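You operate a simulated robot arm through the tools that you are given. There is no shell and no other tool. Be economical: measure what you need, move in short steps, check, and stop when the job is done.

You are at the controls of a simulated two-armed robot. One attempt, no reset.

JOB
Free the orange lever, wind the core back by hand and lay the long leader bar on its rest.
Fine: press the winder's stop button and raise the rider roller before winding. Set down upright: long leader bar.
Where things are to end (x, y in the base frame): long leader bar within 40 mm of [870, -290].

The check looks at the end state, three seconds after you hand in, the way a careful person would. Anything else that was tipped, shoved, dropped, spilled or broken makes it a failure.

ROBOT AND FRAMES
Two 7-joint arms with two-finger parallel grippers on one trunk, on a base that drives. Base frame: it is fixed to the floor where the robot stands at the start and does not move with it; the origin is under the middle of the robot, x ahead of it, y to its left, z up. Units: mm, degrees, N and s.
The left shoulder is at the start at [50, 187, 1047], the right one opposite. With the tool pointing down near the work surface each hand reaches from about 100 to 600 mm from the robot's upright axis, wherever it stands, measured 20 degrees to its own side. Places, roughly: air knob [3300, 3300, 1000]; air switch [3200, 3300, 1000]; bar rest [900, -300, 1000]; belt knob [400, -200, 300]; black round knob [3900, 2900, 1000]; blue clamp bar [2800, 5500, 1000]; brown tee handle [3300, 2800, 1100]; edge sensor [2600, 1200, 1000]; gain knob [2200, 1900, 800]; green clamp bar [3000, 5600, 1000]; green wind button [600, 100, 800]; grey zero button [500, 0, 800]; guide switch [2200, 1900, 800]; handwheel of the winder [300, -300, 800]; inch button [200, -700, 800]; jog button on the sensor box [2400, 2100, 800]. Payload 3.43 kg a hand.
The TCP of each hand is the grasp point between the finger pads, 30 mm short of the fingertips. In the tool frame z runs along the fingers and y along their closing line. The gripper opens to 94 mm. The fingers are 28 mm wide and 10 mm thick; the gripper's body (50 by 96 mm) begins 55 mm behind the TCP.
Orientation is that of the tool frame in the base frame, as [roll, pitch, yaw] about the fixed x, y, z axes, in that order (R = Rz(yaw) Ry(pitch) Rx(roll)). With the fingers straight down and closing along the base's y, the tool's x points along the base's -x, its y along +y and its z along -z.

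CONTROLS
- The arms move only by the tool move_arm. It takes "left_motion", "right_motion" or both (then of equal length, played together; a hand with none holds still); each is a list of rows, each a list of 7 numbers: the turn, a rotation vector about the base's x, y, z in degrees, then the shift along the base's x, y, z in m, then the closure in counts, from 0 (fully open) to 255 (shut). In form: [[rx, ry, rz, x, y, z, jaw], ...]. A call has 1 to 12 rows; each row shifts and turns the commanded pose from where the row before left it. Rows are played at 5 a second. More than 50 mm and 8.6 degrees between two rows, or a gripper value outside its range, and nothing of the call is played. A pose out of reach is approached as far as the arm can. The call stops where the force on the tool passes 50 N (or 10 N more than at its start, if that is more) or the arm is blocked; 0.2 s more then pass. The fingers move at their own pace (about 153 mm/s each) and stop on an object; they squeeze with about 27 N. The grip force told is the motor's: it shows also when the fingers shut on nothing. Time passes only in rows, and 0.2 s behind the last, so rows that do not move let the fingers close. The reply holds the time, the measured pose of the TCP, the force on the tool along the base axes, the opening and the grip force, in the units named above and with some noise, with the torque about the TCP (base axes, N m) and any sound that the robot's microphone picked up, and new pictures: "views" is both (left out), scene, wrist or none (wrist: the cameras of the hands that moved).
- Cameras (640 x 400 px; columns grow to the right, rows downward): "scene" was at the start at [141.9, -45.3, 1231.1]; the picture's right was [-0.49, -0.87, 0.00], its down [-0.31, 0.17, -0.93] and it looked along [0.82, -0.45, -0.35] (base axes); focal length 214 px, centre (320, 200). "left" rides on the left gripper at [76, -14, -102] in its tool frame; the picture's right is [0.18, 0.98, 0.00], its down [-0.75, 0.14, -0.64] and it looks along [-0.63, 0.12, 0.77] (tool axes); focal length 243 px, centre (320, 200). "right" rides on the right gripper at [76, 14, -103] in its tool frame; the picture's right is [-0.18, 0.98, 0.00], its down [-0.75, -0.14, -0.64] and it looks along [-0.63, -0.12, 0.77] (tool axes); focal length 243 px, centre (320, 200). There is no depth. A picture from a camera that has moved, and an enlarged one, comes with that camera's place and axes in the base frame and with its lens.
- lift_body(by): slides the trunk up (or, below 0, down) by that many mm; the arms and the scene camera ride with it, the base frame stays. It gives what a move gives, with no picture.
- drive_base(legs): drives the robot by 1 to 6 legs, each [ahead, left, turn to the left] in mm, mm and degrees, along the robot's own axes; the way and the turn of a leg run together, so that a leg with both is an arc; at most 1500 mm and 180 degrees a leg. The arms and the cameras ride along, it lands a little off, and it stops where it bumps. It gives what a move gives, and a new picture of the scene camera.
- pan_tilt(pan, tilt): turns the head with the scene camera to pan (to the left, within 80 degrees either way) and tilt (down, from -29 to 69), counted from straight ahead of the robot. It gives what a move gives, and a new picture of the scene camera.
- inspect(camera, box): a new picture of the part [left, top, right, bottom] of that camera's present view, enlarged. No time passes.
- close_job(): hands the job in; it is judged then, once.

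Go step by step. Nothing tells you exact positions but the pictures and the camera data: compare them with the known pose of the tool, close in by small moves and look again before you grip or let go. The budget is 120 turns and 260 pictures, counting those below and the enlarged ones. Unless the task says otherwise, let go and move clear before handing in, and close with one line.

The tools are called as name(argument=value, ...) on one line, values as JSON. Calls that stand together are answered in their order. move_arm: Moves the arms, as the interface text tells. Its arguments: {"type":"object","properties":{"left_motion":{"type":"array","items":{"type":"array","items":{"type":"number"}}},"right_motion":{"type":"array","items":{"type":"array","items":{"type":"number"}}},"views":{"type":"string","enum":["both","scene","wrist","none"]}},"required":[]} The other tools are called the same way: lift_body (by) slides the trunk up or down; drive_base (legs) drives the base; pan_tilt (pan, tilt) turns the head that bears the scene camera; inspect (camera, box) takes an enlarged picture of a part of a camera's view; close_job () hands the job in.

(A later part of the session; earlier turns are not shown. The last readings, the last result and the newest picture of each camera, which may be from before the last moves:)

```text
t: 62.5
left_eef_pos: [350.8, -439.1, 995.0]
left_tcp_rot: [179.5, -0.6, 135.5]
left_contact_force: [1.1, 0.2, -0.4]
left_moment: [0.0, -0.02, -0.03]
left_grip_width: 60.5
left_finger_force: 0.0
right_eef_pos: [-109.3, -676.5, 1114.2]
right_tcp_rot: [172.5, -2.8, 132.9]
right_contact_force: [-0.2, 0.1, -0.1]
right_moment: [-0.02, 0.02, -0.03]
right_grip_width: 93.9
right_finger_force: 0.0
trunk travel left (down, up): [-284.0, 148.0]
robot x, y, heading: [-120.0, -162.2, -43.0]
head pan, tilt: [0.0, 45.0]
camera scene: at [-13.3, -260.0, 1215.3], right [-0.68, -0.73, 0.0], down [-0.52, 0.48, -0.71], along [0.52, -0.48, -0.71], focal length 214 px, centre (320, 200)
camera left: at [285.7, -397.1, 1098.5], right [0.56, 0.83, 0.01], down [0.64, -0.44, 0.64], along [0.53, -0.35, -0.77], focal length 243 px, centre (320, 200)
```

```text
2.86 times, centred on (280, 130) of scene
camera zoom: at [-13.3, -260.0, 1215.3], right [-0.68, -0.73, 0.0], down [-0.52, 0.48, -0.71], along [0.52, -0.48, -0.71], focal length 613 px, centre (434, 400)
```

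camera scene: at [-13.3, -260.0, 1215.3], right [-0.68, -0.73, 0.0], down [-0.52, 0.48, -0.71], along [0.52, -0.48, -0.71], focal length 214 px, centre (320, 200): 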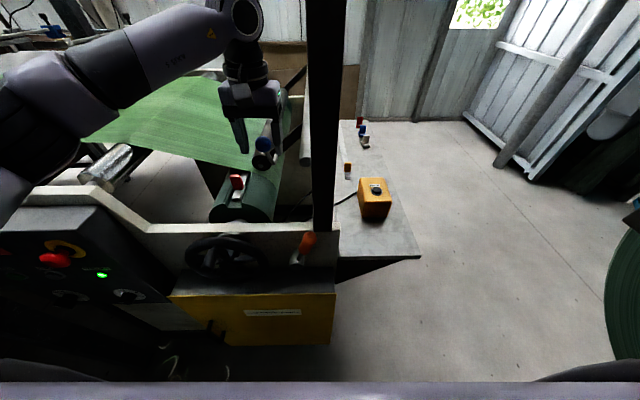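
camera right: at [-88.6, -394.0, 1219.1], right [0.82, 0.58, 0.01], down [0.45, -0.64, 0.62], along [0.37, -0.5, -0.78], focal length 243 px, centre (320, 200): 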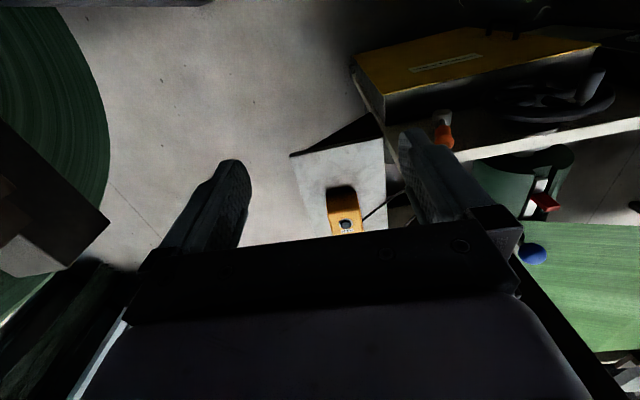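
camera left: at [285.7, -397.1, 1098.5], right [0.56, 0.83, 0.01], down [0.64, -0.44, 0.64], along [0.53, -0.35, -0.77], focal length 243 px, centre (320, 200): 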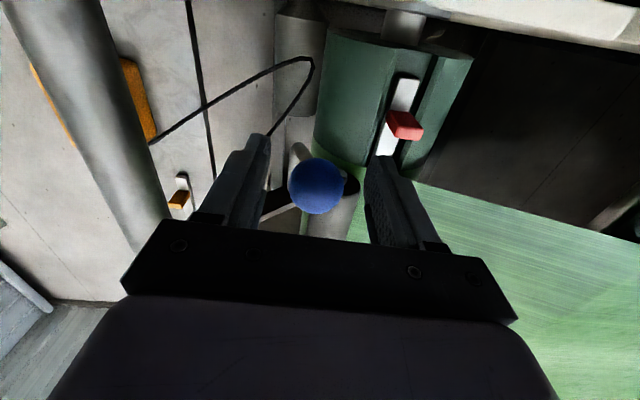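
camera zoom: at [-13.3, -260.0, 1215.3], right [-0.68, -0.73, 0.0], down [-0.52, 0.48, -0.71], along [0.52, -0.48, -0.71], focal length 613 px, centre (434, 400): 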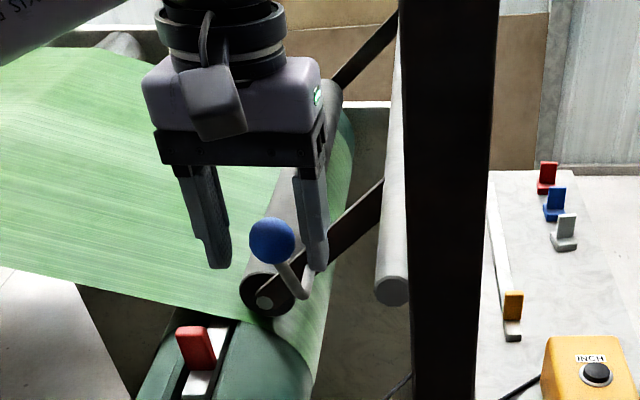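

The ball lies between the fingers; I shift slightly deeper and close.

move_arm(left_motion=[[0, 0, 0, 0.003, -0.003, -0.003, 92], [0, 0, 0, 0, 0, 0, 150], [0, 0, 0, 0, 0, 0, 255], [0, 0, 0, 0, 0, 0, 255], [0, 0, 0, 0, 0, 0, 255]], views="wrist")

inspect(camera="scene", box=[200, 60, 360, 200])

```text
t: 63.7
left_eef_pos: [354.5, -442.9, 992.6]
left_tcp_rot: [179.5, -0.7, 135.5]
left_contact_force: [-0.7, 0.4, -0.2]
left_moment: [-0.17, -0.07, 0.0]
left_grip_width: 33.3
left_finger_force: 44.8
right_eef_pos: [-108.7, -677.4, 1114.1]
right_tcp_rot: [172.3, -2.8, 132.9]
right_contact_force: [-0.6, 0.3, 0.1]
right_moment: [0.01, -0.03, 0.01]
right_grip_width: 93.9
right_finger_force: 0.1
trunk travel left (down, up): [-284.0, 148.0]
robot x, y, heading: [-120.7, -169.0, -43.0]
head pan, tilt: [0.0, 45.0]
camera left: at [288.5, -400.6, 1095.4], right [0.56, 0.83, 0.01], down [0.64, -0.44, 0.64], along [0.53, -0.35, -0.77], focal length 243 px, centre (320, 200)
```

left: 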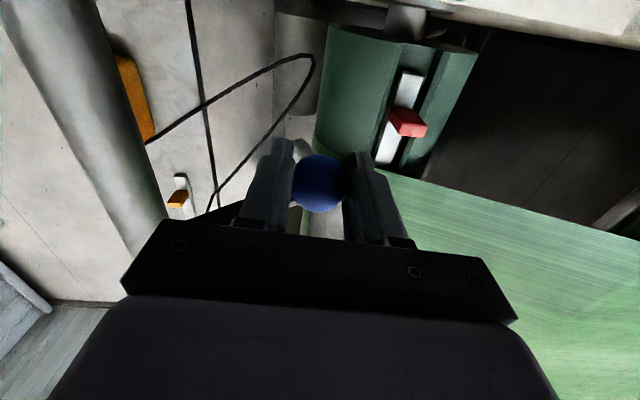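

```text
2.86 times, centred on (280, 130) of scene
camera zoom: at [-13.3, -260.0, 1215.2], right [-0.68, -0.73, 0.0], down [-0.52, 0.48, -0.71], along [0.52, -0.48, -0.71], focal length 613 px, centre (434, 400)
```

zoom: 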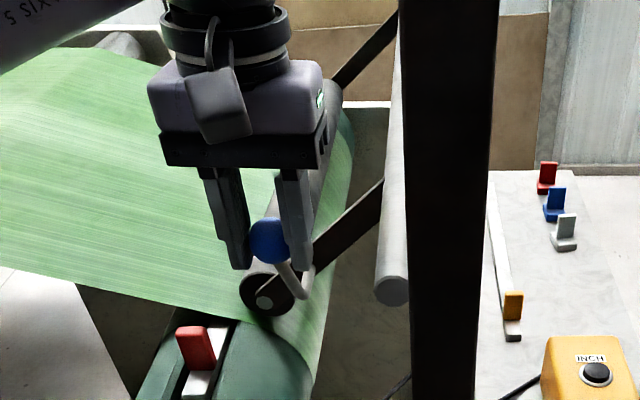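

Gripped. I swing it up along the arc about the pivot rod, first 40 degrees.

move_arm(left_motion=[[0, 0, 0, 0.001, 0.001, 0.008, 255], [0, 0, 0, 0.001, 0.001, 0.008, 255], [0, 0, 0, 0, 0, 0.008, 255], [0, 0, 0, 0, 0, 0.008, 255], [0, 0, 0, -0.001, -0.001, 0.008, 255], [0, 0, 0, -0.001, -0.001, 0.008, 255], [0, 0, 0, -0.002, -0.002, 0.0075, 255], [0, 0, 0, -0.002, -0.002, 0.0075, 255]], views="wrist")

inspect(camera="scene", box=[200, 60, 360, 200])

```text
t: 65.5
left_eef_pos: [350.7, -445.0, 1054.1]
left_tcp_rot: [179.2, -0.7, 135.6]
left_contact_force: [-2.0, 2.3, -16.5]
left_moment: [0.62, 0.24, 0.14]
left_grip_width: 33.6
left_finger_force: 44.6
right_eef_pos: [-108.2, -677.4, 1114.1]
right_tcp_rot: [172.4, -2.8, 133.0]
right_contact_force: [-0.4, 0.1, 0.5]
right_moment: [-0.01, -0.02, 0.01]
right_grip_width: 93.8
right_finger_force: 0.1
trunk travel left (down, up): [-284.0, 148.0]
robot x, y, heading: [-118.8, -167.9, -42.9]
head pan, tilt: [0.0, 45.0]
camera left: at [286.0, -404.1, 1157.2], right [0.56, 0.83, 0.01], down [0.64, -0.44, 0.63], along [0.53, -0.34, -0.77], focal length 243 px, centre (320, 200)
```

left: 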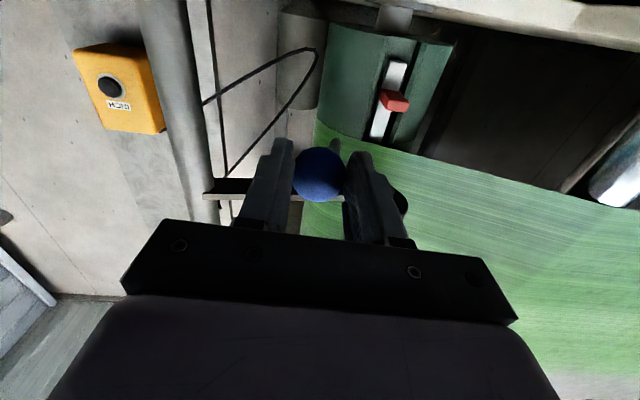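

```text
2.86 times, centred on (280, 130) of scene
camera zoom: at [-12.2, -260.3, 1215.1], right [-0.68, -0.73, 0.0], down [-0.52, 0.48, -0.71], along [0.52, -0.48, -0.71], focal length 613 px, centre (434, 400)
```

zoom: 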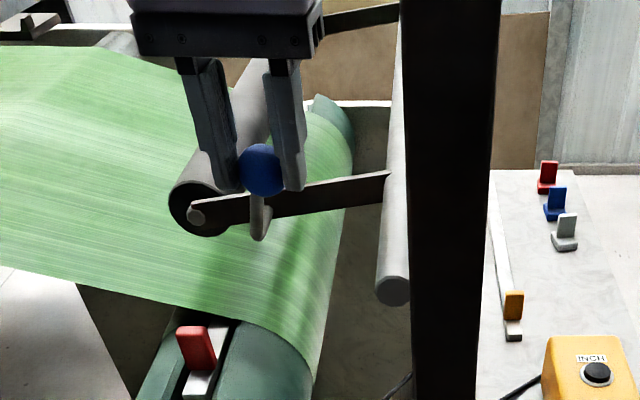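

It rises nicely. I continue the arc.

move_arm(left_motion=[[0, 0, 0, -0.0027, -0.0029, 0.007, 255], [0, 0, 0, -0.0027, -0.0029, 0.0067, 255], [0, 0, 0, -0.0034, -0.0037, 0.006, 255], [0, 0, 0, -0.0035, -0.0037, 0.006, 255], [0, 0, 0, -0.004, -0.0044, 0.0052, 255], [0, 0, 0, -0.004, -0.0044, 0.005, 255], [0, 0, 0, -0.0047, -0.005, 0.0042, 255], [0, 0, 0, -0.0047, -0.005, 0.0038, 255]], views="wrist")

inspect(camera="scene", box=[200, 60, 360, 200])

```text
t: 67.5
left_eef_pos: [326.5, -472.2, 1102.7]
left_tcp_rot: [178.8, -0.3, 136.4]
left_contact_force: [2.5, 10.5, 7.3]
left_moment: [0.98, -0.05, 0.06]
left_grip_width: 33.4
left_finger_force: 44.5
right_eef_pos: [-108.0, -675.3, 1113.4]
right_tcp_rot: [172.4, -2.5, 132.9]
right_contact_force: [0.1, -0.4, 0.7]
right_moment: [0.01, 0.01, 0.0]
right_grip_width: 93.9
right_finger_force: 0.1
trunk travel left (down, up): [-284.0, 148.0]
robot x, y, heading: [-122.3, -166.6, -43.2]
head pan, tilt: [0.0, 45.0]
stopped in row 8 (left hand): the force on the tool passed its limit at 50 N (the readings are from after the stop); the commanded pose is now the measured one
camera left: at [260.3, -431.4, 1205.9], right [0.54, 0.84, 0.02], down [0.64, -0.43, 0.64], along [0.55, -0.33, -0.77], focal length 243 px, centre (320, 200)
```

left: 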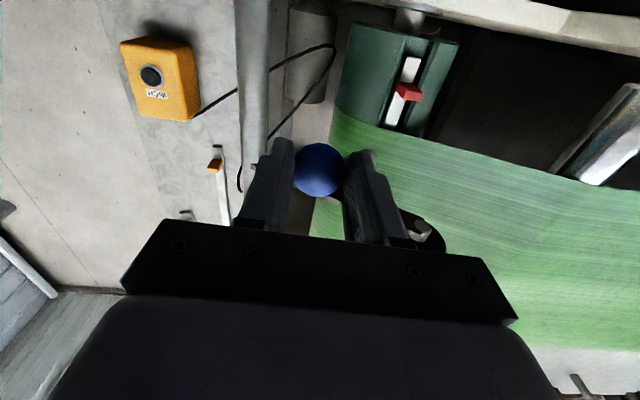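

```text
2.86 times, centred on (280, 130) of scene
camera zoom: at [-13.7, -258.6, 1215.0], right [-0.68, -0.73, 0.0], down [-0.52, 0.48, -0.71], along [0.52, -0.48, -0.71], focal length 613 px, centre (434, 400)
```

zoom: 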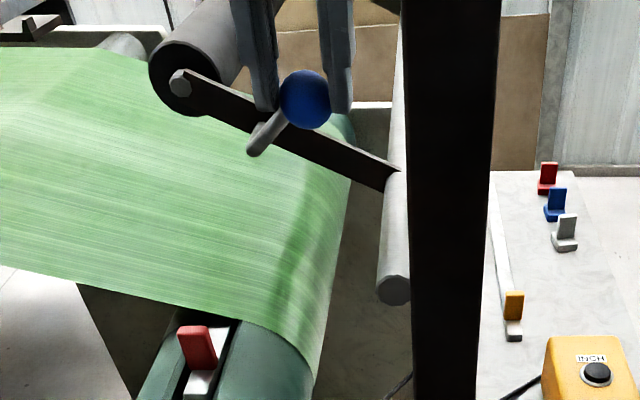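

The arm is up about 60 degrees and may have met its stop. I rest a moment and read the load.

move_arm(left_motion=[[0, 0, 0, 0, 0, 0, 255], [0, 0, 0, 0.0015, 0.0015, -0.002, 255], [0, 0, 0, 0, 0, 0, 255], [0, 0, 0, 0, 0, 0, 255]], views="none")

```text
t: 68.5
left_eef_pos: [327.8, -471.6, 1102.5]
left_tcp_rot: [179.1, 0.1, 136.2]
left_contact_force: [6.8, 10.0, 23.4]
left_moment: [0.36, 0.02, 0.05]
left_grip_width: 33.6
left_finger_force: 44.6
right_eef_pos: [-109.1, -675.2, 1116.2]
right_tcp_rot: [172.5, -2.7, 132.9]
right_contact_force: [0.0, 0.1, 0.6]
right_moment: [-0.01, 0.01, 0.01]
right_grip_width: 93.9
right_finger_force: 0.0
trunk travel left (down, up): [-284.0, 148.0]
robot x, y, heading: [-116.9, -165.2, -43.4]
head pan, tilt: [0.0, 45.0]
```

The rider now pushes back when lowered, so it holds itself up. I open gently.

move_arm(left_motion=[[0, 0, 0, -0.001, -0.001, 0.002, 255], [0, 0, 0, 0, 0, 0, 120], [0, 0, 0, 0, 0, 0, 92], [0, 0, 0, 0, 0, 0, 92]], views="none")

inspect(camera="scene", box=[200, 60, 360, 200])

```text
t: 69.5
left_eef_pos: [326.4, -475.6, 1101.7]
left_tcp_rot: [179.1, -0.2, 136.3]
left_contact_force: [0.4, -0.1, 0.0]
left_moment: [0.03, 0.02, 0.0]
left_grip_width: 60.2
left_finger_force: 0.2
right_eef_pos: [-108.8, -677.7, 1114.8]
right_tcp_rot: [172.4, -2.7, 133.0]
right_contact_force: [0.7, 0.0, 0.7]
right_moment: [0.01, 0.01, -0.04]
right_grip_width: 93.9
right_finger_force: 0.1
trunk travel left (down, up): [-284.0, 148.0]
robot x, y, heading: [-116.7, -162.7, -43.3]
head pan, tilt: [0.0, 45.0]
```

```text
2.86 times, centred on (280, 130) of scene
camera zoom: at [-13.2, -259.9, 1215.2], right [-0.68, -0.73, 0.0], down [-0.52, 0.48, -0.71], along [0.52, -0.48, -0.71], focal length 613 px, centre (434, 400)
```

zoom: 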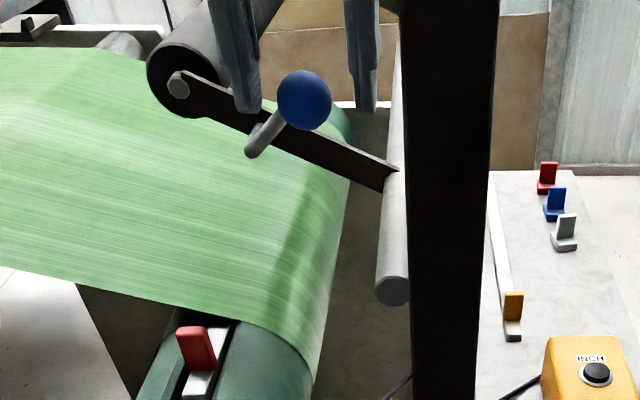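

The rider stays up on its own. I lift the left hand clear and back it off toward the robot, then look at the orange lever.

move_arm(left_motion=[[0, 0, 0, 0, 0, 0.02, 60], [0, 0, 0, 0, 0, 0.025, 60], [0, 0, 0, 0.006, 0.006, 0.01, 60], [0, 0, 0, 0.014, 0.015, 0, 60], [0, 0, 0, 0.008, 0.009, 0, 60], [0, 0, 0, -0.012, 0.011, 0, 60], [0, 0, 0, -0.024, 0.022, 0, 60], [0, 0, 0, -0.026, 0.024, 0, 60], [0, 0, 0, -0.026, 0.024, 0, 60], [0, 0, 0, -0.026, 0.024, 0, 60], [0, 0, 0, -0.026, 0.024, 0, 60], [0, 0, 0, -0.02, 0.02, 0, 60]], views="none")

move_arm(left_motion=[[0, 0, 0, -0.01, 0.01, -0.01, 60], [0, 0, 0, -0.015, 0.015, -0.025, 60], [0, 0, 0, -0.015, 0.015, -0.03, 60], [0, 0, 0, -0.015, 0.014, -0.03, 60], [0, 0, 0, 0, 0, -0.03, 60], [0, 0, 0, 0, 0, -0.03, 60], [0, 0, 0, 0, 0, -0.03, 60], [0, 0, 0, 0, 0, -0.03, 60], [0, 0, 0, 0, 0, -0.02, 60]])

```text
t: 72.1
left_eef_pos: [193.2, -292.9, 1156.9]
left_tcp_rot: [179.1, -0.2, 136.3]
left_contact_force: [-0.2, -0.1, 0.1]
left_moment: [0.0, -0.03, 0.05]
left_grip_width: 71.8
left_finger_force: 0.2
right_eef_pos: [-108.8, -675.6, 1115.0]
right_tcp_rot: [172.4, -2.7, 132.9]
right_contact_force: [-0.9, 0.5, 0.5]
right_moment: [0.0, 0.01, -0.01]
right_grip_width: 93.9
right_finger_force: 0.1
trunk travel left (down, up): [-284.0, 148.0]
robot x, y, heading: [-119.6, -161.3, -42.9]
head pan, tilt: [0.0, 45.0]
```

```text
t: 73.2
left_eef_pos: [137.6, -241.8, 1049.8]
left_tcp_rot: [179.9, -0.9, 136.7]
left_contact_force: [0.1, 1.0, -1.0]
left_moment: [-0.01, -0.02, 0.03]
left_grip_width: 71.6
left_finger_force: 0.0
right_eef_pos: [-108.4, -676.6, 1114.8]
right_tcp_rot: [172.3, -2.9, 133.0]
right_contact_force: [0.0, -0.4, 0.4]
right_moment: [0.03, 0.02, -0.02]
right_grip_width: 93.9
right_finger_force: 0.1
trunk travel left (down, up): [-284.0, 148.0]
robot x, y, heading: [-119.6, -163.1, -43.1]
head pan, tilt: [0.0, 45.0]
stopped in row 5 (left hand): the force on the tool passed its limit at 88 N (the readings are from after the stop); the commanded pose is now the measured one
camera scene: at [-13.2, -260.0, 1215.3], right [-0.68, -0.73, 0.0], down [-0.52, 0.48, -0.71], along [0.52, -0.48, -0.71], focal length 214 px, centre (320, 200)
camera left: at [73.8, -200.8, 1153.7], right [0.54, 0.84, 0.0], down [0.65, -0.42, 0.63], along [0.53, -0.34, -0.78], focal length 243 px, centre (320, 200)
```

scene: 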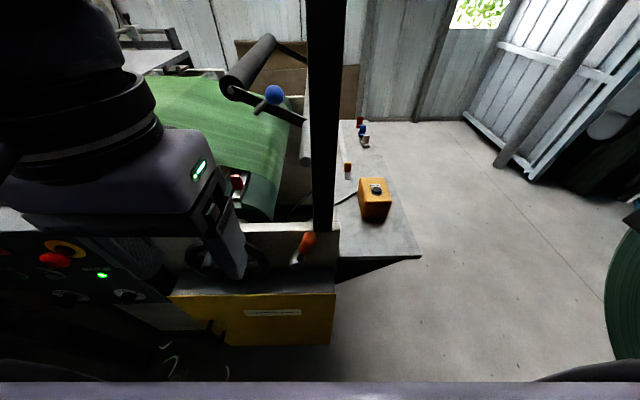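
left: 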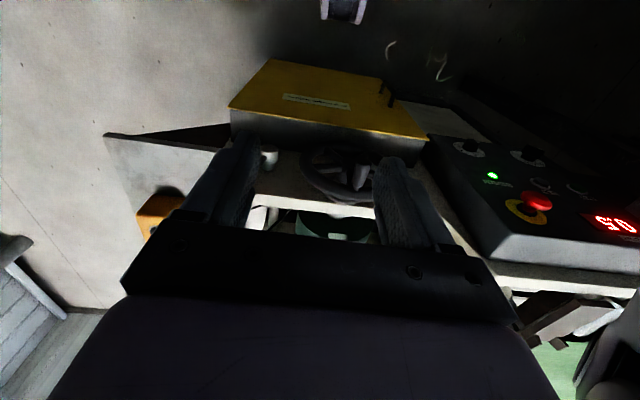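

The hand came too close to the robot's own body. I move it forward, then back the base off for more room.

move_arm(left_motion=[[0, 0, 0, 0.01, -0.01, 0, 60], [0, 0, 0, 0.015, -0.014, 0, 60], [0, 0, 0, 0.015, -0.014, 0, 60]], views="none")

drive_base(legs=[[-130, 0, 0]])

inspect(camera="left", box=[0, 0, 640, 400])

```text
t: 74.0
left_eef_pos: [179.7, -280.5, 1049.0]
left_tcp_rot: [179.9, -1.1, 136.6]
left_contact_force: [-0.2, 0.7, -0.5]
left_moment: [0.01, 0.0, 0.01]
left_grip_width: 72.1
left_finger_force: 0.0
right_eef_pos: [-108.2, -676.7, 1114.8]
right_tcp_rot: [172.5, -2.9, 132.9]
right_contact_force: [-0.4, -0.2, 0.1]
right_moment: [0.03, 0.01, 0.03]
right_grip_width: 94.1
right_finger_force: 0.1
trunk travel left (down, up): [-284.0, 148.0]
robot x, y, heading: [-116.6, -165.4, -43.3]
head pan, tilt: [0.0, 45.0]
```

```text
t: 75.3
left_eef_pos: [86.0, -191.5, 1051.1]
left_tcp_rot: [179.9, -0.9, 136.8]
left_contact_force: [-0.9, 0.7, 0.7]
left_moment: [-0.03, -0.02, -0.01]
left_grip_width: 71.9
left_finger_force: 0.0
right_eef_pos: [-201.3, -588.7, 1114.9]
right_tcp_rot: [172.4, -2.8, 133.1]
right_contact_force: [-0.3, -0.5, 0.1]
right_moment: [-0.02, 0.01, -0.01]
right_grip_width: 93.7
right_finger_force: 0.1
trunk travel left (down, up): [-284.0, 148.0]
robot x, y, heading: [-209.8, -78.6, -43.3]
head pan, tilt: [0.0, 45.0]
camera scene: at [-107.3, -171.7, 1215.4], right [-0.68, -0.73, 0.0], down [-0.52, 0.48, -0.71], along [0.52, -0.48, -0.71], focal length 214 px, centre (320, 200)
```

scene: 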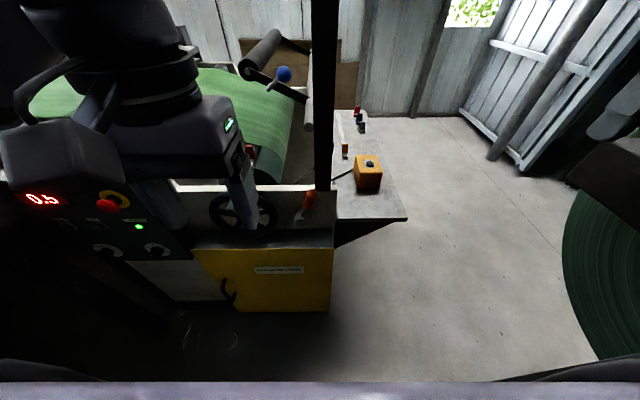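

```text
1.00 times, centred on (320, 200) of left (not enlarged: the box is as wide or as high as the picture)
camera zoom: at [20.4, -151.1, 1154.1], right [0.54, 0.84, 0.0], down [0.65, -0.42, 0.63], along [0.53, -0.34, -0.78], focal length 243 px, centre (320, 200)
```

zoom: 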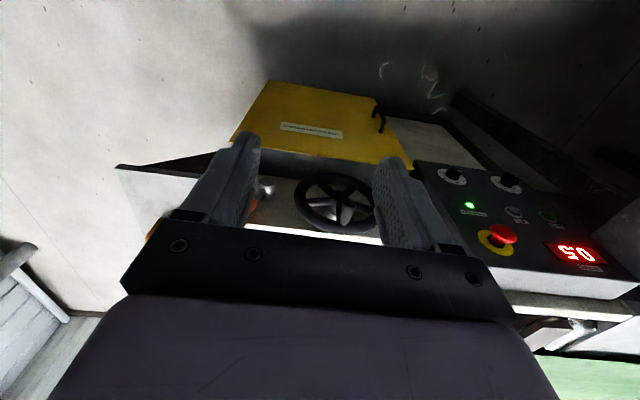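

inspect(camera="scene", box=[270, 175, 350, 240])

inspect(camera="scene", box=[190, 180, 350, 300])

```text
6.15 times, centred on (310, 208) of scene
camera zoom: at [-107.3, -171.7, 1215.4], right [-0.68, -0.73, 0.0], down [-0.52, 0.48, -0.71], along [0.52, -0.48, -0.71], focal length 1320 px, centre (382, 154)
```

zoom: 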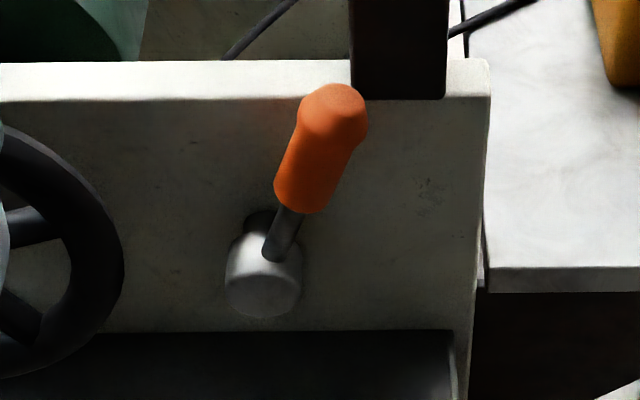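

```text
3.33 times, centred on (270, 240) of scene
camera zoom: at [-107.3, -171.7, 1215.4], right [-0.68, -0.73, 0.0], down [-0.52, 0.48, -0.71], along [0.52, -0.48, -0.71], focal length 715 px, centre (487, 67)
```

zoom: 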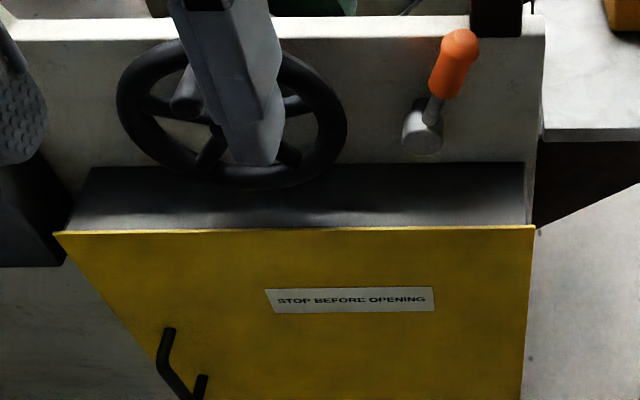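

The lever leans ~15° right on a hub at about (200, -385, 768), its grip mid at about (181, -397, 850). I tilt the left hand 45° forward and bring it in front of the grip.

move_arm(left_motion=[[-2.7, -2.9, 0, 0.003, -0.008, -0.007, 60], [-4.8, -5.1, 0, 0.005, -0.016, -0.014, 60], [-4.8, -5.1, 0, 0.005, -0.017, -0.014, 60], [-4.8, -5.1, 0, 0.005, -0.017, -0.014, 60], [-4.8, -5.1, 0, 0.005, -0.017, -0.014, 60], [-4.8, -5.1, 0, 0.005, -0.017, -0.014, 60], [-4, -4.5, 0, 0.005, -0.017, -0.014, 60], [0, 0, 0, 0.005, -0.017, -0.014, 60], [0, 0, 0, 0.005, -0.017, -0.014, 60], [0, 0, 0, 0.005, -0.017, -0.012, 60]])

inspect(camera="scene", box=[230, 150, 370, 250])

```text
t: 77.5
left_eef_pos: [134.0, -353.0, 919.0]
left_tcp_rot: [179.7, 44.1, 136.6]
left_contact_force: [0.4, -0.2, 0.4]
left_moment: [0.01, 0.02, 0.01]
left_grip_width: 71.6
left_finger_force: 0.1
right_eef_pos: [-200.6, -589.5, 1113.9]
right_tcp_rot: [172.4, -2.8, 133.1]
right_contact_force: [0.1, 0.4, 0.2]
right_moment: [-0.01, 0.0, 0.0]
right_grip_width: 94.0
right_finger_force: 0.0
trunk travel left (down, up): [-284.0, 148.0]
robot x, y, heading: [-210.8, -79.7, -43.0]
head pan, tilt: [0.0, 45.0]
camera scene: at [-106.9, -172.3, 1215.2], right [-0.68, -0.73, 0.0], down [-0.52, 0.48, -0.71], along [0.52, -0.48, -0.71], focal length 214 px, centre (320, 200)
camera left: at [31.8, -276.9, 939.4], right [0.58, 0.81, -0.13], down [0.16, 0.04, 0.99], along [0.8, -0.59, -0.11], focal length 243 px, centre (320, 200)
```

scene: 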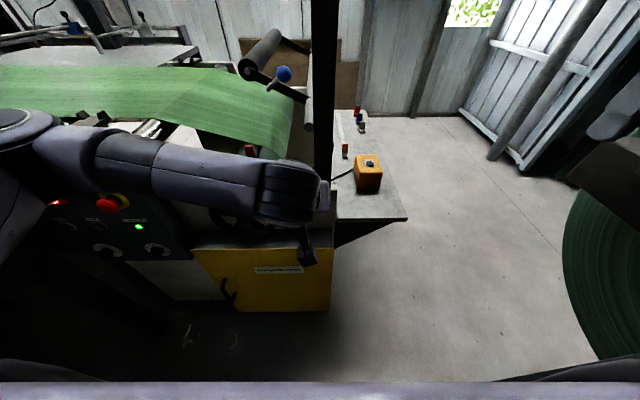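
left: 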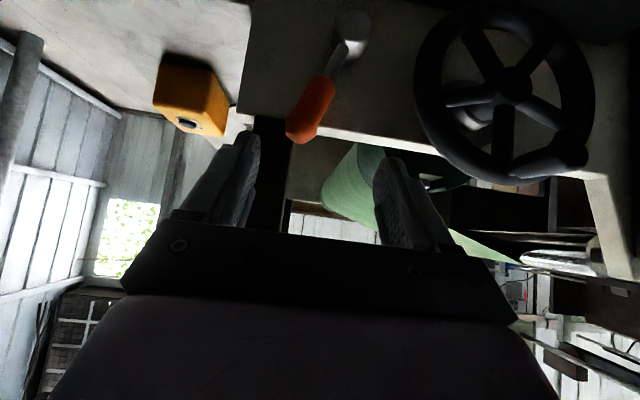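

```text
4.00 times, centred on (300, 200) of scene
camera zoom: at [-106.9, -172.3, 1215.2], right [-0.68, -0.73, 0.0], down [-0.52, 0.48, -0.71], along [0.52, -0.48, -0.71], focal length 858 px, centre (400, 200)
```

zoom: 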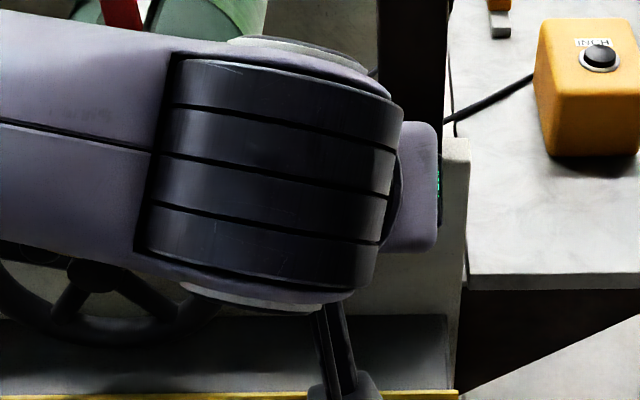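

The grip lies between the fingers. I advance along the tilted direction and close on it.

move_arm(left_motion=[[0, 0, 0, 0.006, -0.006, -0.01, 60], [0, 0, 0, 0.011, -0.01, -0.016, 60], [0, 0, 0, 0.011, -0.01, -0.016, 60], [0, 0, 0, 0.01, -0.01, -0.015, 60], [0, 0, 0, 0.008, -0.008, -0.012, 60], [0, 0, 0, 0, 0, 0, 60]], views="wrist")

```text
t: 78.9
left_eef_pos: [180.2, -394.2, 850.8]
left_tcp_rot: [179.8, 44.2, 136.7]
left_contact_force: [0.9, -0.3, 0.0]
left_moment: [-0.02, 0.01, -0.04]
left_grip_width: 71.8
left_finger_force: 0.1
right_eef_pos: [-202.2, -588.8, 1114.4]
right_tcp_rot: [172.5, -2.7, 133.1]
right_contact_force: [-0.1, -1.3, -0.3]
right_moment: [-0.03, -0.02, 0.0]
right_grip_width: 94.2
right_finger_force: 0.1
trunk travel left (down, up): [-284.0, 148.0]
robot x, y, heading: [-211.6, -75.9, -43.0]
head pan, tilt: [0.0, 45.0]
camera left: at [78.4, -319.5, 870.6], right [0.58, 0.81, -0.13], down [0.16, 0.04, 0.99], along [0.8, -0.59, -0.11], focal length 243 px, centre (320, 200)
```

left: 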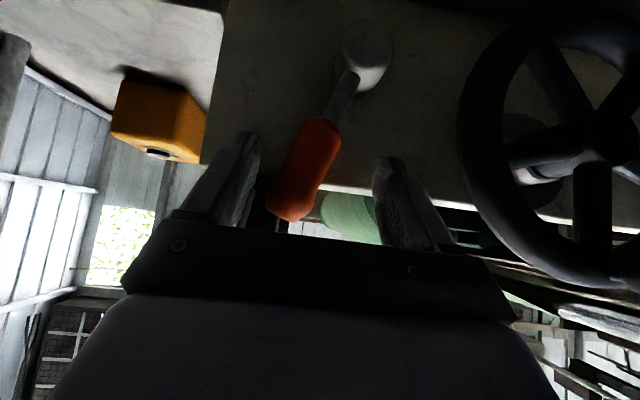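

move_arm(left_motion=[[0, 0, 0, -0.002, -0.002, 0, 120], [0, 0, 0, 0, 0, 0, 255], [0, 0, 0, 0, 0, 0, 255], [0, 0, 0, 0, 0, 0, 255]], views="wrist")

```text
t: 79.9
left_eef_pos: [179.7, -395.3, 852.1]
left_tcp_rot: [179.4, 44.1, 136.7]
left_contact_force: [2.8, 20.9, 5.6]
left_moment: [1.05, -1.7, 0.06]
left_grip_width: 34.1
left_finger_force: 44.9
right_eef_pos: [-201.0, -587.3, 1116.3]
right_tcp_rot: [172.5, -2.7, 133.2]
right_contact_force: [0.8, 0.0, -0.7]
right_moment: [0.02, 0.0, -0.01]
right_grip_width: 93.8
right_finger_force: 0.1
trunk travel left (down, up): [-284.0, 148.0]
robot x, y, heading: [-209.4, -75.8, -42.8]
head pan, tilt: [0.0, 45.0]
camera left: at [77.2, -319.8, 871.3], right [0.57, 0.81, -0.12], down [0.16, 0.03, 0.99], along [0.8, -0.58, -0.11], focal length 243 px, centre (320, 200)
```

left: 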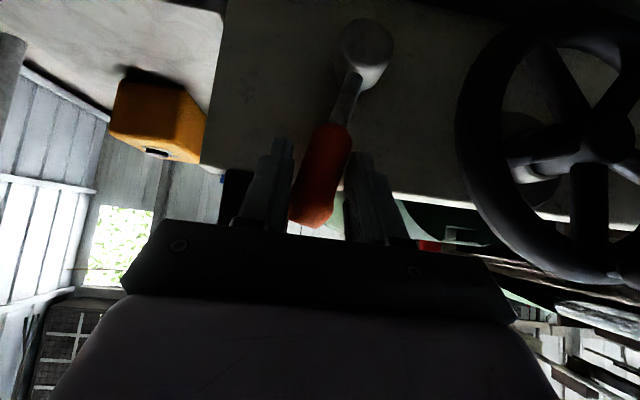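

Gripped. I try a small swing to the right first and read the resistance.

move_arm(left_motion=[[0, 0, 0, -0.003, -0.003, -0.001, 255], [0, 0, 0, -0.003, -0.003, -0.001, 255], [0, 0, 0, 0, 0, 0, 255]], views="none")

```text
t: 80.7
left_eef_pos: [174.1, -400.0, 848.7]
left_tcp_rot: [179.2, 44.1, 136.8]
left_contact_force: [6.8, 28.4, 3.5]
left_moment: [1.45, -1.99, 0.06]
left_grip_width: 37.5
left_finger_force: 45.0
right_eef_pos: [-202.1, -586.7, 1116.0]
right_tcp_rot: [172.5, -2.7, 133.0]
right_contact_force: [-1.0, 0.0, -0.6]
right_moment: [-0.01, 0.01, 0.0]
right_grip_width: 94.2
right_finger_force: 0.1
trunk travel left (down, up): [-284.0, 148.0]
robot x, y, heading: [-213.7, -76.1, -43.0]
head pan, tilt: [0.0, 45.0]
```

move_arm(left_motion=[[0, 0, 0, 0.004, 0.004, 0.001, 255], [0, 0, 0, 0.004, 0.004, 0.001, 255], [0, 0, 0, 0.004, 0.004, 0.001, 255], [0, 0, 0, 0.004, 0.004, 0, 255], [0, 0, 0, 0.004, 0.004, 0, 255], [0, 0, 0, 0, 0, 0, 255]], views="wrist")

```text
t: 82.1
left_eef_pos: [190.0, -382.7, 850.0]
left_tcp_rot: [179.8, 43.9, 136.6]
left_contact_force: [-10.7, 18.8, -12.5]
left_moment: [-0.25, -1.22, -0.23]
left_grip_width: 27.3
left_finger_force: 44.6
right_eef_pos: [-201.2, -588.4, 1114.8]
right_tcp_rot: [172.5, -2.7, 133.1]
right_contact_force: [-0.6, 0.2, 0.7]
right_moment: [-0.01, 0.03, 0.02]
right_grip_width: 94.0
right_finger_force: 0.2
trunk travel left (down, up): [-284.0, 148.0]
robot x, y, heading: [-211.3, -76.1, -43.0]
head pan, tilt: [0.0, 45.0]
camera left: at [87.6, -306.9, 871.4], right [0.58, 0.81, -0.13], down [0.17, 0.03, 0.99], along [0.8, -0.59, -0.12], focal length 243 px, centre (320, 200)
```

left: 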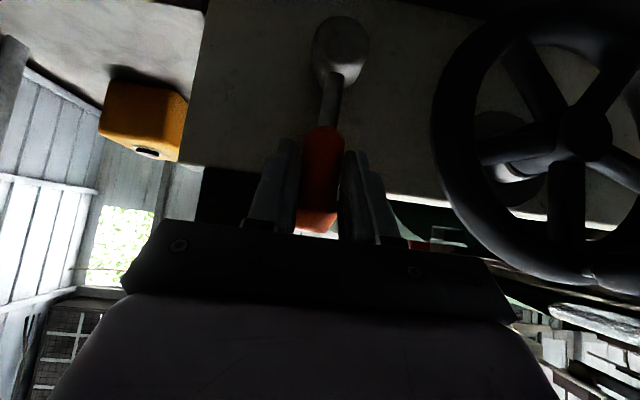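

The lever swings to the left easily (now upright). I continue that way in small steps, turning the hand along.

move_arm(left_motion=[[-2, 2, 0, -0.003, 0.004, 0, 255], [-4, 3.7, 0, 0.0045, 0.005, 0, 255], [-4, 3.7, 0, 0.0055, 0.0058, -0.001, 255], [-4, 3.7, 0, 0.0055, 0.0058, -0.002, 255], [0, 0, 0, 0, 0, 0, 255]], views="wrist")

```text
t: 83.3
left_eef_pos: [208.9, -361.2, 847.1]
left_tcp_rot: [-154.9, 41.2, 154.6]
left_contact_force: [16.1, 10.0, -12.7]
left_moment: [0.83, -1.74, 0.48]
left_grip_width: 27.3
left_finger_force: 45.1
right_eef_pos: [-199.9, -589.6, 1114.6]
right_tcp_rot: [172.5, -3.0, 133.1]
right_contact_force: [0.5, 0.4, -0.1]
right_moment: [0.02, -0.01, 0.0]
right_grip_width: 94.1
right_finger_force: 0.0
trunk travel left (down, up): [-284.0, 148.0]
robot x, y, heading: [-210.0, -74.1, -43.2]
head pan, tilt: [0.0, 45.0]
camera left: at [110.7, -281.2, 870.9], right [0.5, 0.75, -0.43], down [0.37, 0.27, 0.89], along [0.78, -0.61, -0.14], focal length 243 px, centre (320, 200)
```

left: 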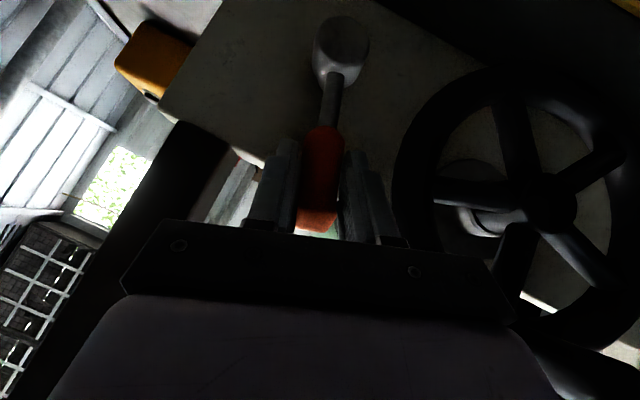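

move_arm(left_motion=[[-3, 2.8, 0, 0.0045, 0.0045, -0.0015, 255], [-4, 3.7, 0, 0.0055, 0.0055, -0.003, 255], [-4, 3.7, 0, 0.005, 0.0055, -0.0035, 255], [0, 0, 0, 0, 0, 0, 255]], views="wrist")

inspect(camera="scene", box=[190, 150, 350, 270])

```text
t: 84.3
left_eef_pos: [212.7, -354.0, 846.5]
left_tcp_rot: [-136.4, 36.0, 164.4]
left_contact_force: [-16.5, -29.1, 11.3]
left_moment: [3.55, -4.31, 1.26]
left_grip_width: 33.4
left_finger_force: 44.7
right_eef_pos: [-205.6, -591.2, 1114.2]
right_tcp_rot: [172.2, -2.8, 132.9]
right_contact_force: [-0.2, -0.2, -0.1]
right_moment: [0.03, 0.03, 0.05]
right_grip_width: 93.9
right_finger_force: 0.1
trunk travel left (down, up): [-284.0, 148.0]
robot x, y, heading: [-211.3, -76.0, -42.8]
head pan, tilt: [0.0, 45.0]
camera left: at [121.9, -265.6, 869.6], right [0.43, 0.62, -0.66], down [0.53, 0.42, 0.74], along [0.73, -0.66, -0.14], focal length 243 px, centre (320, 200)
```

left: 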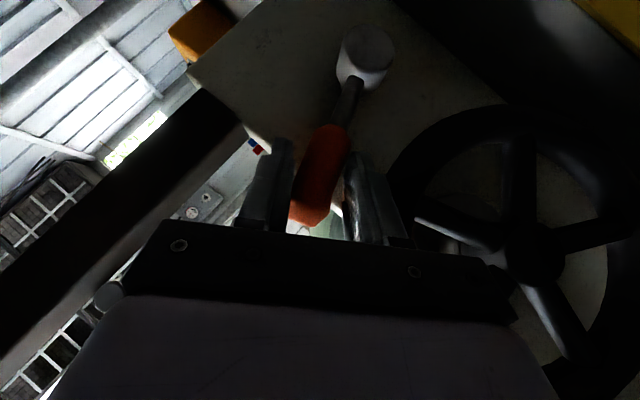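

```text
3.33 times, centred on (270, 210) of scene
camera zoom: at [-110.2, -175.2, 1215.6], right [-0.68, -0.73, 0.0], down [-0.51, 0.48, -0.71], along [0.52, -0.48, -0.71], focal length 715 px, centre (487, 167)
```

zoom: 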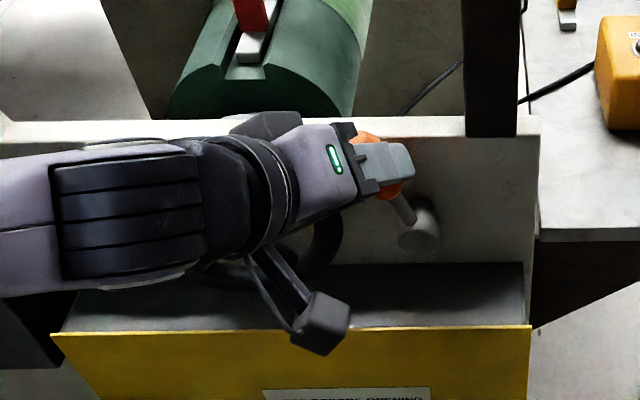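

The lever has reached its left stop, about 18° past upright: freed. I ease off, open, and withdraw along the tool axis.

move_arm(left_motion=[[4, -3.7, 0, -0.002, -0.002, 0, 255], [0, 0, 0, 0, 0, 0, 150], [0, 0, 0, 0, 0, 0, 90], [0, 0, 0, -0.004, 0.01, 0.008, 90], [0, 0, 0, -0.006, 0.016, 0.012, 90], [0, 0, 0, -0.006, 0.016, 0.012, 90], [0, 0, 0, -0.006, 0.016, 0.012, 90], [0, 0, 0, -0.006, 0.016, 0.012, 90], [0, 0, 0, -0.01, 0.016, 0.012, 90]], views="wrist")

inspect(camera="scene", box=[190, 150, 350, 270])

```text
t: 86.3
left_eef_pos: [178.9, -261.0, 908.3]
left_tcp_rot: [-143.0, 37.6, 161.7]
left_contact_force: [-0.6, -0.4, 0.1]
left_moment: [0.04, 0.0, 0.01]
left_grip_width: 60.8
left_finger_force: 0.0
right_eef_pos: [-201.0, -588.3, 1114.5]
right_tcp_rot: [172.3, -2.8, 133.1]
right_contact_force: [0.2, 0.2, 0.2]
right_moment: [0.0, -0.02, 0.0]
right_grip_width: 94.1
right_finger_force: 0.0
trunk travel left (down, up): [-284.0, 148.0]
robot x, y, heading: [-207.9, -78.1, -43.0]
head pan, tilt: [0.0, 45.0]
camera left: at [84.6, -176.1, 932.3], right [0.45, 0.68, -0.58], down [0.48, 0.37, 0.8], along [0.75, -0.64, -0.16], focal length 243 px, centre (320, 200)
```

left: 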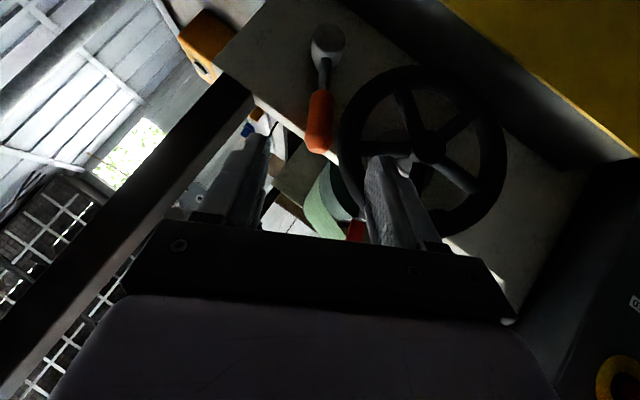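

```text
3.33 times, centred on (270, 210) of scene
camera zoom: at [-107.0, -172.1, 1215.2], right [-0.68, -0.73, 0.0], down [-0.52, 0.48, -0.71], along [0.52, -0.48, -0.71], focal length 715 px, centre (487, 167)
```

zoom: 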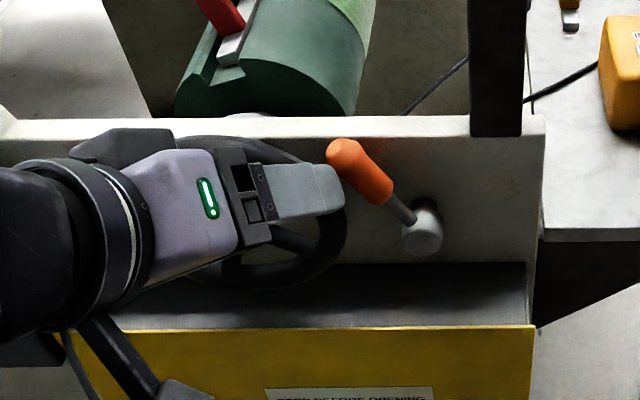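

The lever leans clearly left now, and the core has turned back a little. I straighten the hand and move it up and aside to view the wheel.

move_arm(left_motion=[[3, -2.8, 0, 0, 0, 0.01, 90], [5, -4.7, 0, 0.005, 0.006, 0.02, 90], [5, -4.7, 0, 0.01, 0.012, 0.025, 90], [5, -4.7, 0, 0.014, 0.015, 0.025, 90], [2.5, -2.3, 0, 0.017, 0.018, 0.025, 90], [0, 0, 0, 0.017, 0.018, 0.025, 90], [0, 0, 0, 0.017, 0.018, 0.025, 90], [0, 0, 0, 0.017, 0.018, 0.02, 90], [0, 0, 0, 0.017, 0.018, 0, 90]])

inspect(camera="scene", box=[190, 130, 350, 270])

```text
t: 88.3
left_eef_pos: [291.4, -136.3, 1083.4]
left_tcp_rot: [-179.4, 44.0, 137.1]
left_contact_force: [0.6, -0.5, -0.4]
left_moment: [0.01, 0.03, 0.03]
left_grip_width: 60.6
left_finger_force: 0.1
right_eef_pos: [-200.8, -589.0, 1114.2]
right_tcp_rot: [172.4, -2.7, 133.1]
right_contact_force: [0.1, -0.7, -0.7]
right_moment: [0.0, 0.01, -0.03]
right_grip_width: 94.0
right_finger_force: 0.1
trunk travel left (down, up): [-284.0, 148.0]
robot x, y, heading: [-210.3, -74.3, -42.7]
head pan, tilt: [0.0, 45.0]
camera scene: at [-106.8, -171.8, 1215.3], right [-0.68, -0.73, 0.0], down [-0.52, 0.48, -0.71], along [0.52, -0.48, -0.71], focal length 214 px, centre (320, 200)
camera left: at [189.8, -59.3, 1104.1], right [0.58, 0.81, -0.14], down [0.17, 0.04, 0.98], along [0.8, -0.59, -0.11], focal length 243 px, centre (320, 200)
```

scene: 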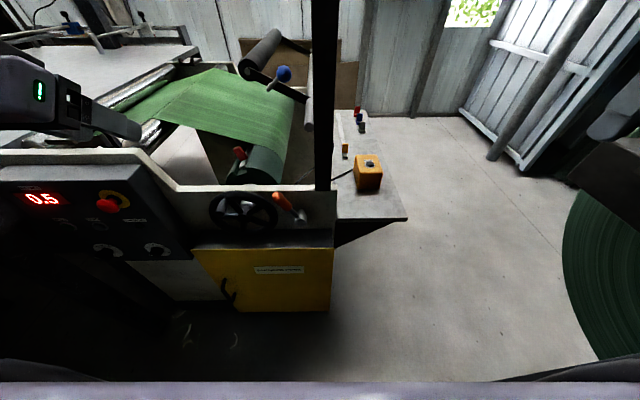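
left: 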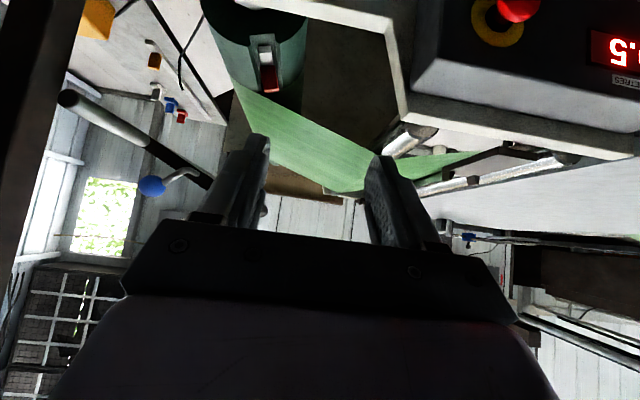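

```text
2.86 times, centred on (270, 200) of scene
camera zoom: at [-106.8, -171.8, 1215.3], right [-0.68, -0.73, 0.0], down [-0.52, 0.48, -0.71], along [0.52, -0.48, -0.71], focal length 613 px, centre (463, 200)
```

zoom: 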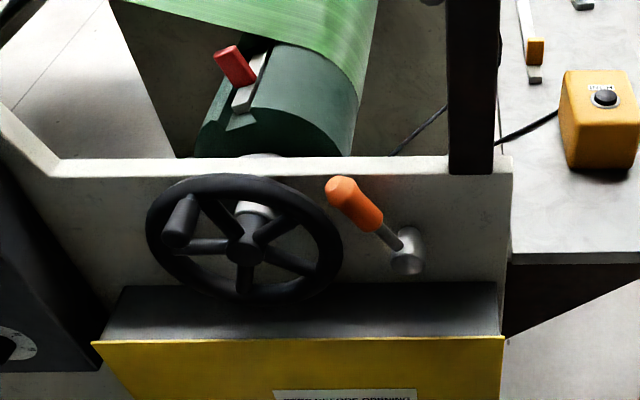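

inspect(camera="scene", box=[0, 160, 200, 280])

inspect(camera="scene", box=[80, 20, 340, 190])

inspect(camera="left", box=[180, 0, 480, 200])

```text
3.20 times, centred on (100, 220) of scene
camera zoom: at [-106.8, -171.8, 1215.3], right [-0.68, -0.73, 0.0], down [-0.52, 0.48, -0.71], along [0.52, -0.48, -0.71], focal length 686 px, centre (1024, 136)
```

zoom: 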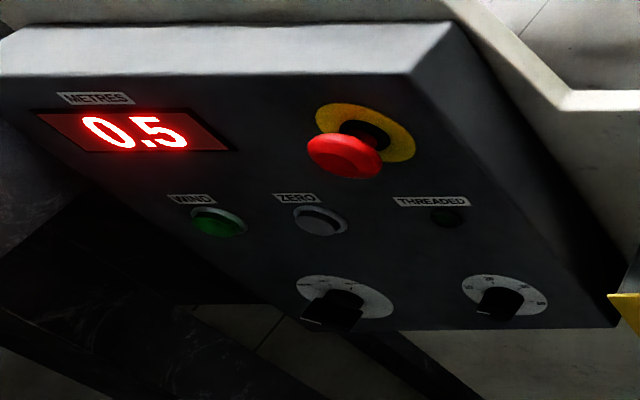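

```text
2.35 times, centred on (210, 105) of scene
camera zoom: at [-106.8, -171.8, 1215.3], right [-0.68, -0.73, 0.0], down [-0.52, 0.48, -0.71], along [0.52, -0.48, -0.71], focal length 505 px, centre (579, 424)
```

zoom: 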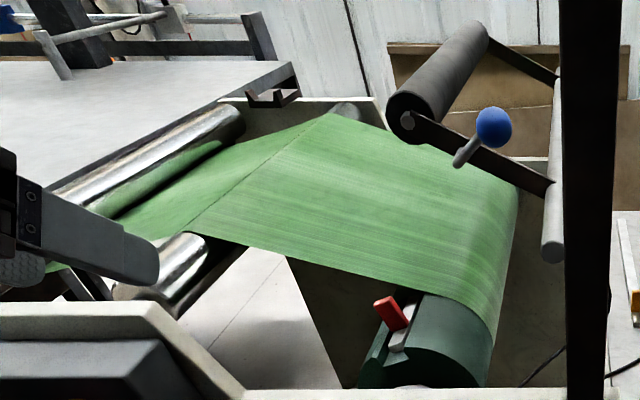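

```text
2.00 times, centred on (330, 100) of left
camera zoom: at [189.8, -59.3, 1104.1], right [0.58, 0.81, -0.14], down [0.17, 0.04, 0.98], along [0.8, -0.59, -0.11], focal length 485 px, centre (300, 400)
```

zoom: 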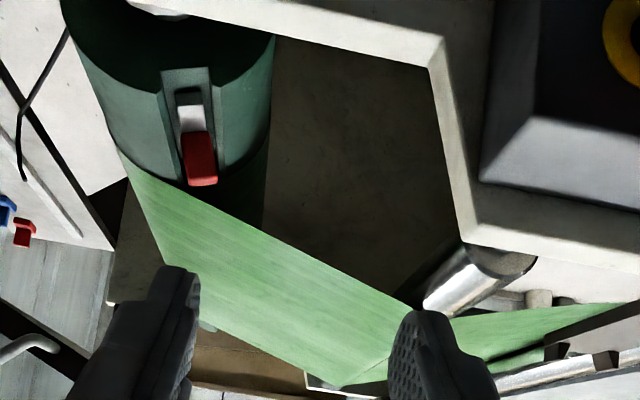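

The web has gone slack and THREADED is off; the wheel's crank knob sits upper left. I bring the left hand, tilted 60°, in front of the knob.

move_arm(left_motion=[[-2, -2.2, 0, -0.003, -0.002, -0.01, 60], [-4.1, -4.4, 0, -0.006, -0.003, -0.024, 60], [-4.1, -4.4, 0, -0.006, -0.003, -0.028, 60], [0, 0, 0, -0.006, -0.003, -0.028, 60], [0, 0, 0, -0.006, -0.003, -0.028, 60], [0, 0, 0, -0.006, -0.003, -0.028, 60], [0, 0, 0, -0.006, -0.003, -0.024, 60], [0, 0, 0, -0.003, -0.001, -0.01, 60]])

inspect(camera="scene", box=[170, 130, 330, 270])

```text
t: 90.1
left_eef_pos: [276.5, -176.6, 909.9]
left_tcp_rot: [-179.2, 59.2, 137.3]
left_contact_force: [0.1, 0.3, 0.5]
left_moment: [-0.03, 0.02, -0.04]
left_grip_width: 71.9
left_finger_force: 0.1
left hand out of reach, approached as far as the arm can: row 3, 4, 5
right_eef_pos: [-201.8, -589.4, 1114.2]
right_tcp_rot: [172.4, -2.8, 133.1]
right_contact_force: [0.5, 0.0, -0.1]
right_moment: [0.0, -0.01, -0.01]
right_grip_width: 94.0
right_finger_force: 0.1
trunk travel left (down, up): [-284.0, 148.0]
robot x, y, heading: [-211.6, -78.7, -42.7]
head pan, tilt: [0.0, 45.0]
camera scene: at [-106.9, -172.1, 1215.3], right [-0.68, -0.73, 0.0], down [-0.52, 0.48, -0.71], along [0.52, -0.48, -0.71], focal length 214 px, centre (320, 200)
camera left: at [173.8, -99.6, 897.7], right [0.6, 0.78, -0.16], down [-0.02, 0.22, 0.98], along [0.8, -0.59, 0.15], focal length 243 px, centre (320, 200)
```

scene: 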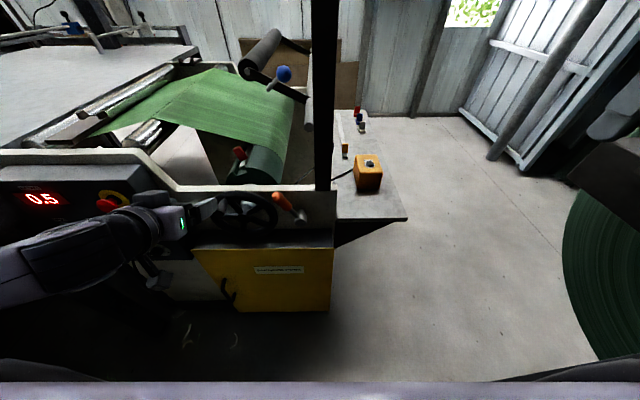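
left: 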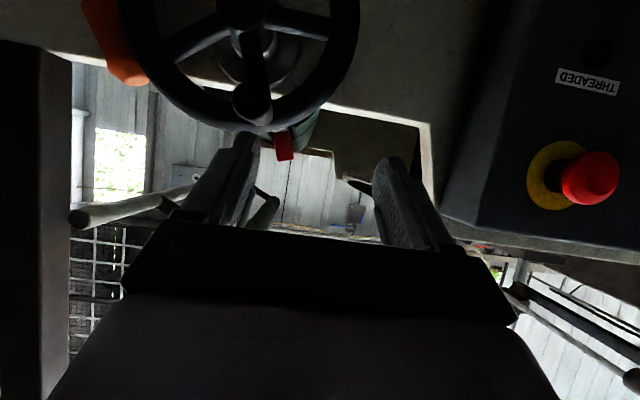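

```text
2.86 times, centred on (250, 200) of scene
camera zoom: at [-106.9, -172.1, 1215.3], right [-0.68, -0.73, 0.0], down [-0.52, 0.48, -0.71], along [0.52, -0.48, -0.71], focal length 613 px, centre (520, 200)
```

zoom: 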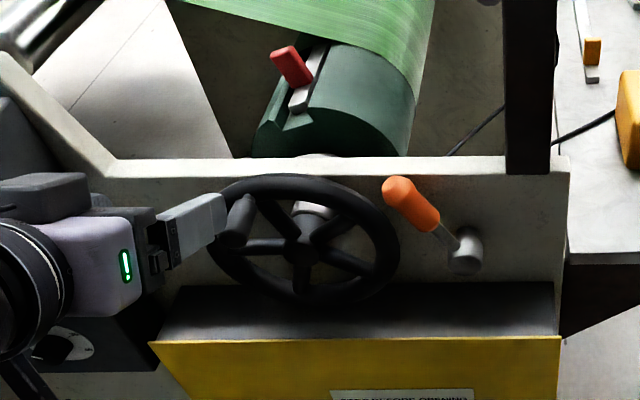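

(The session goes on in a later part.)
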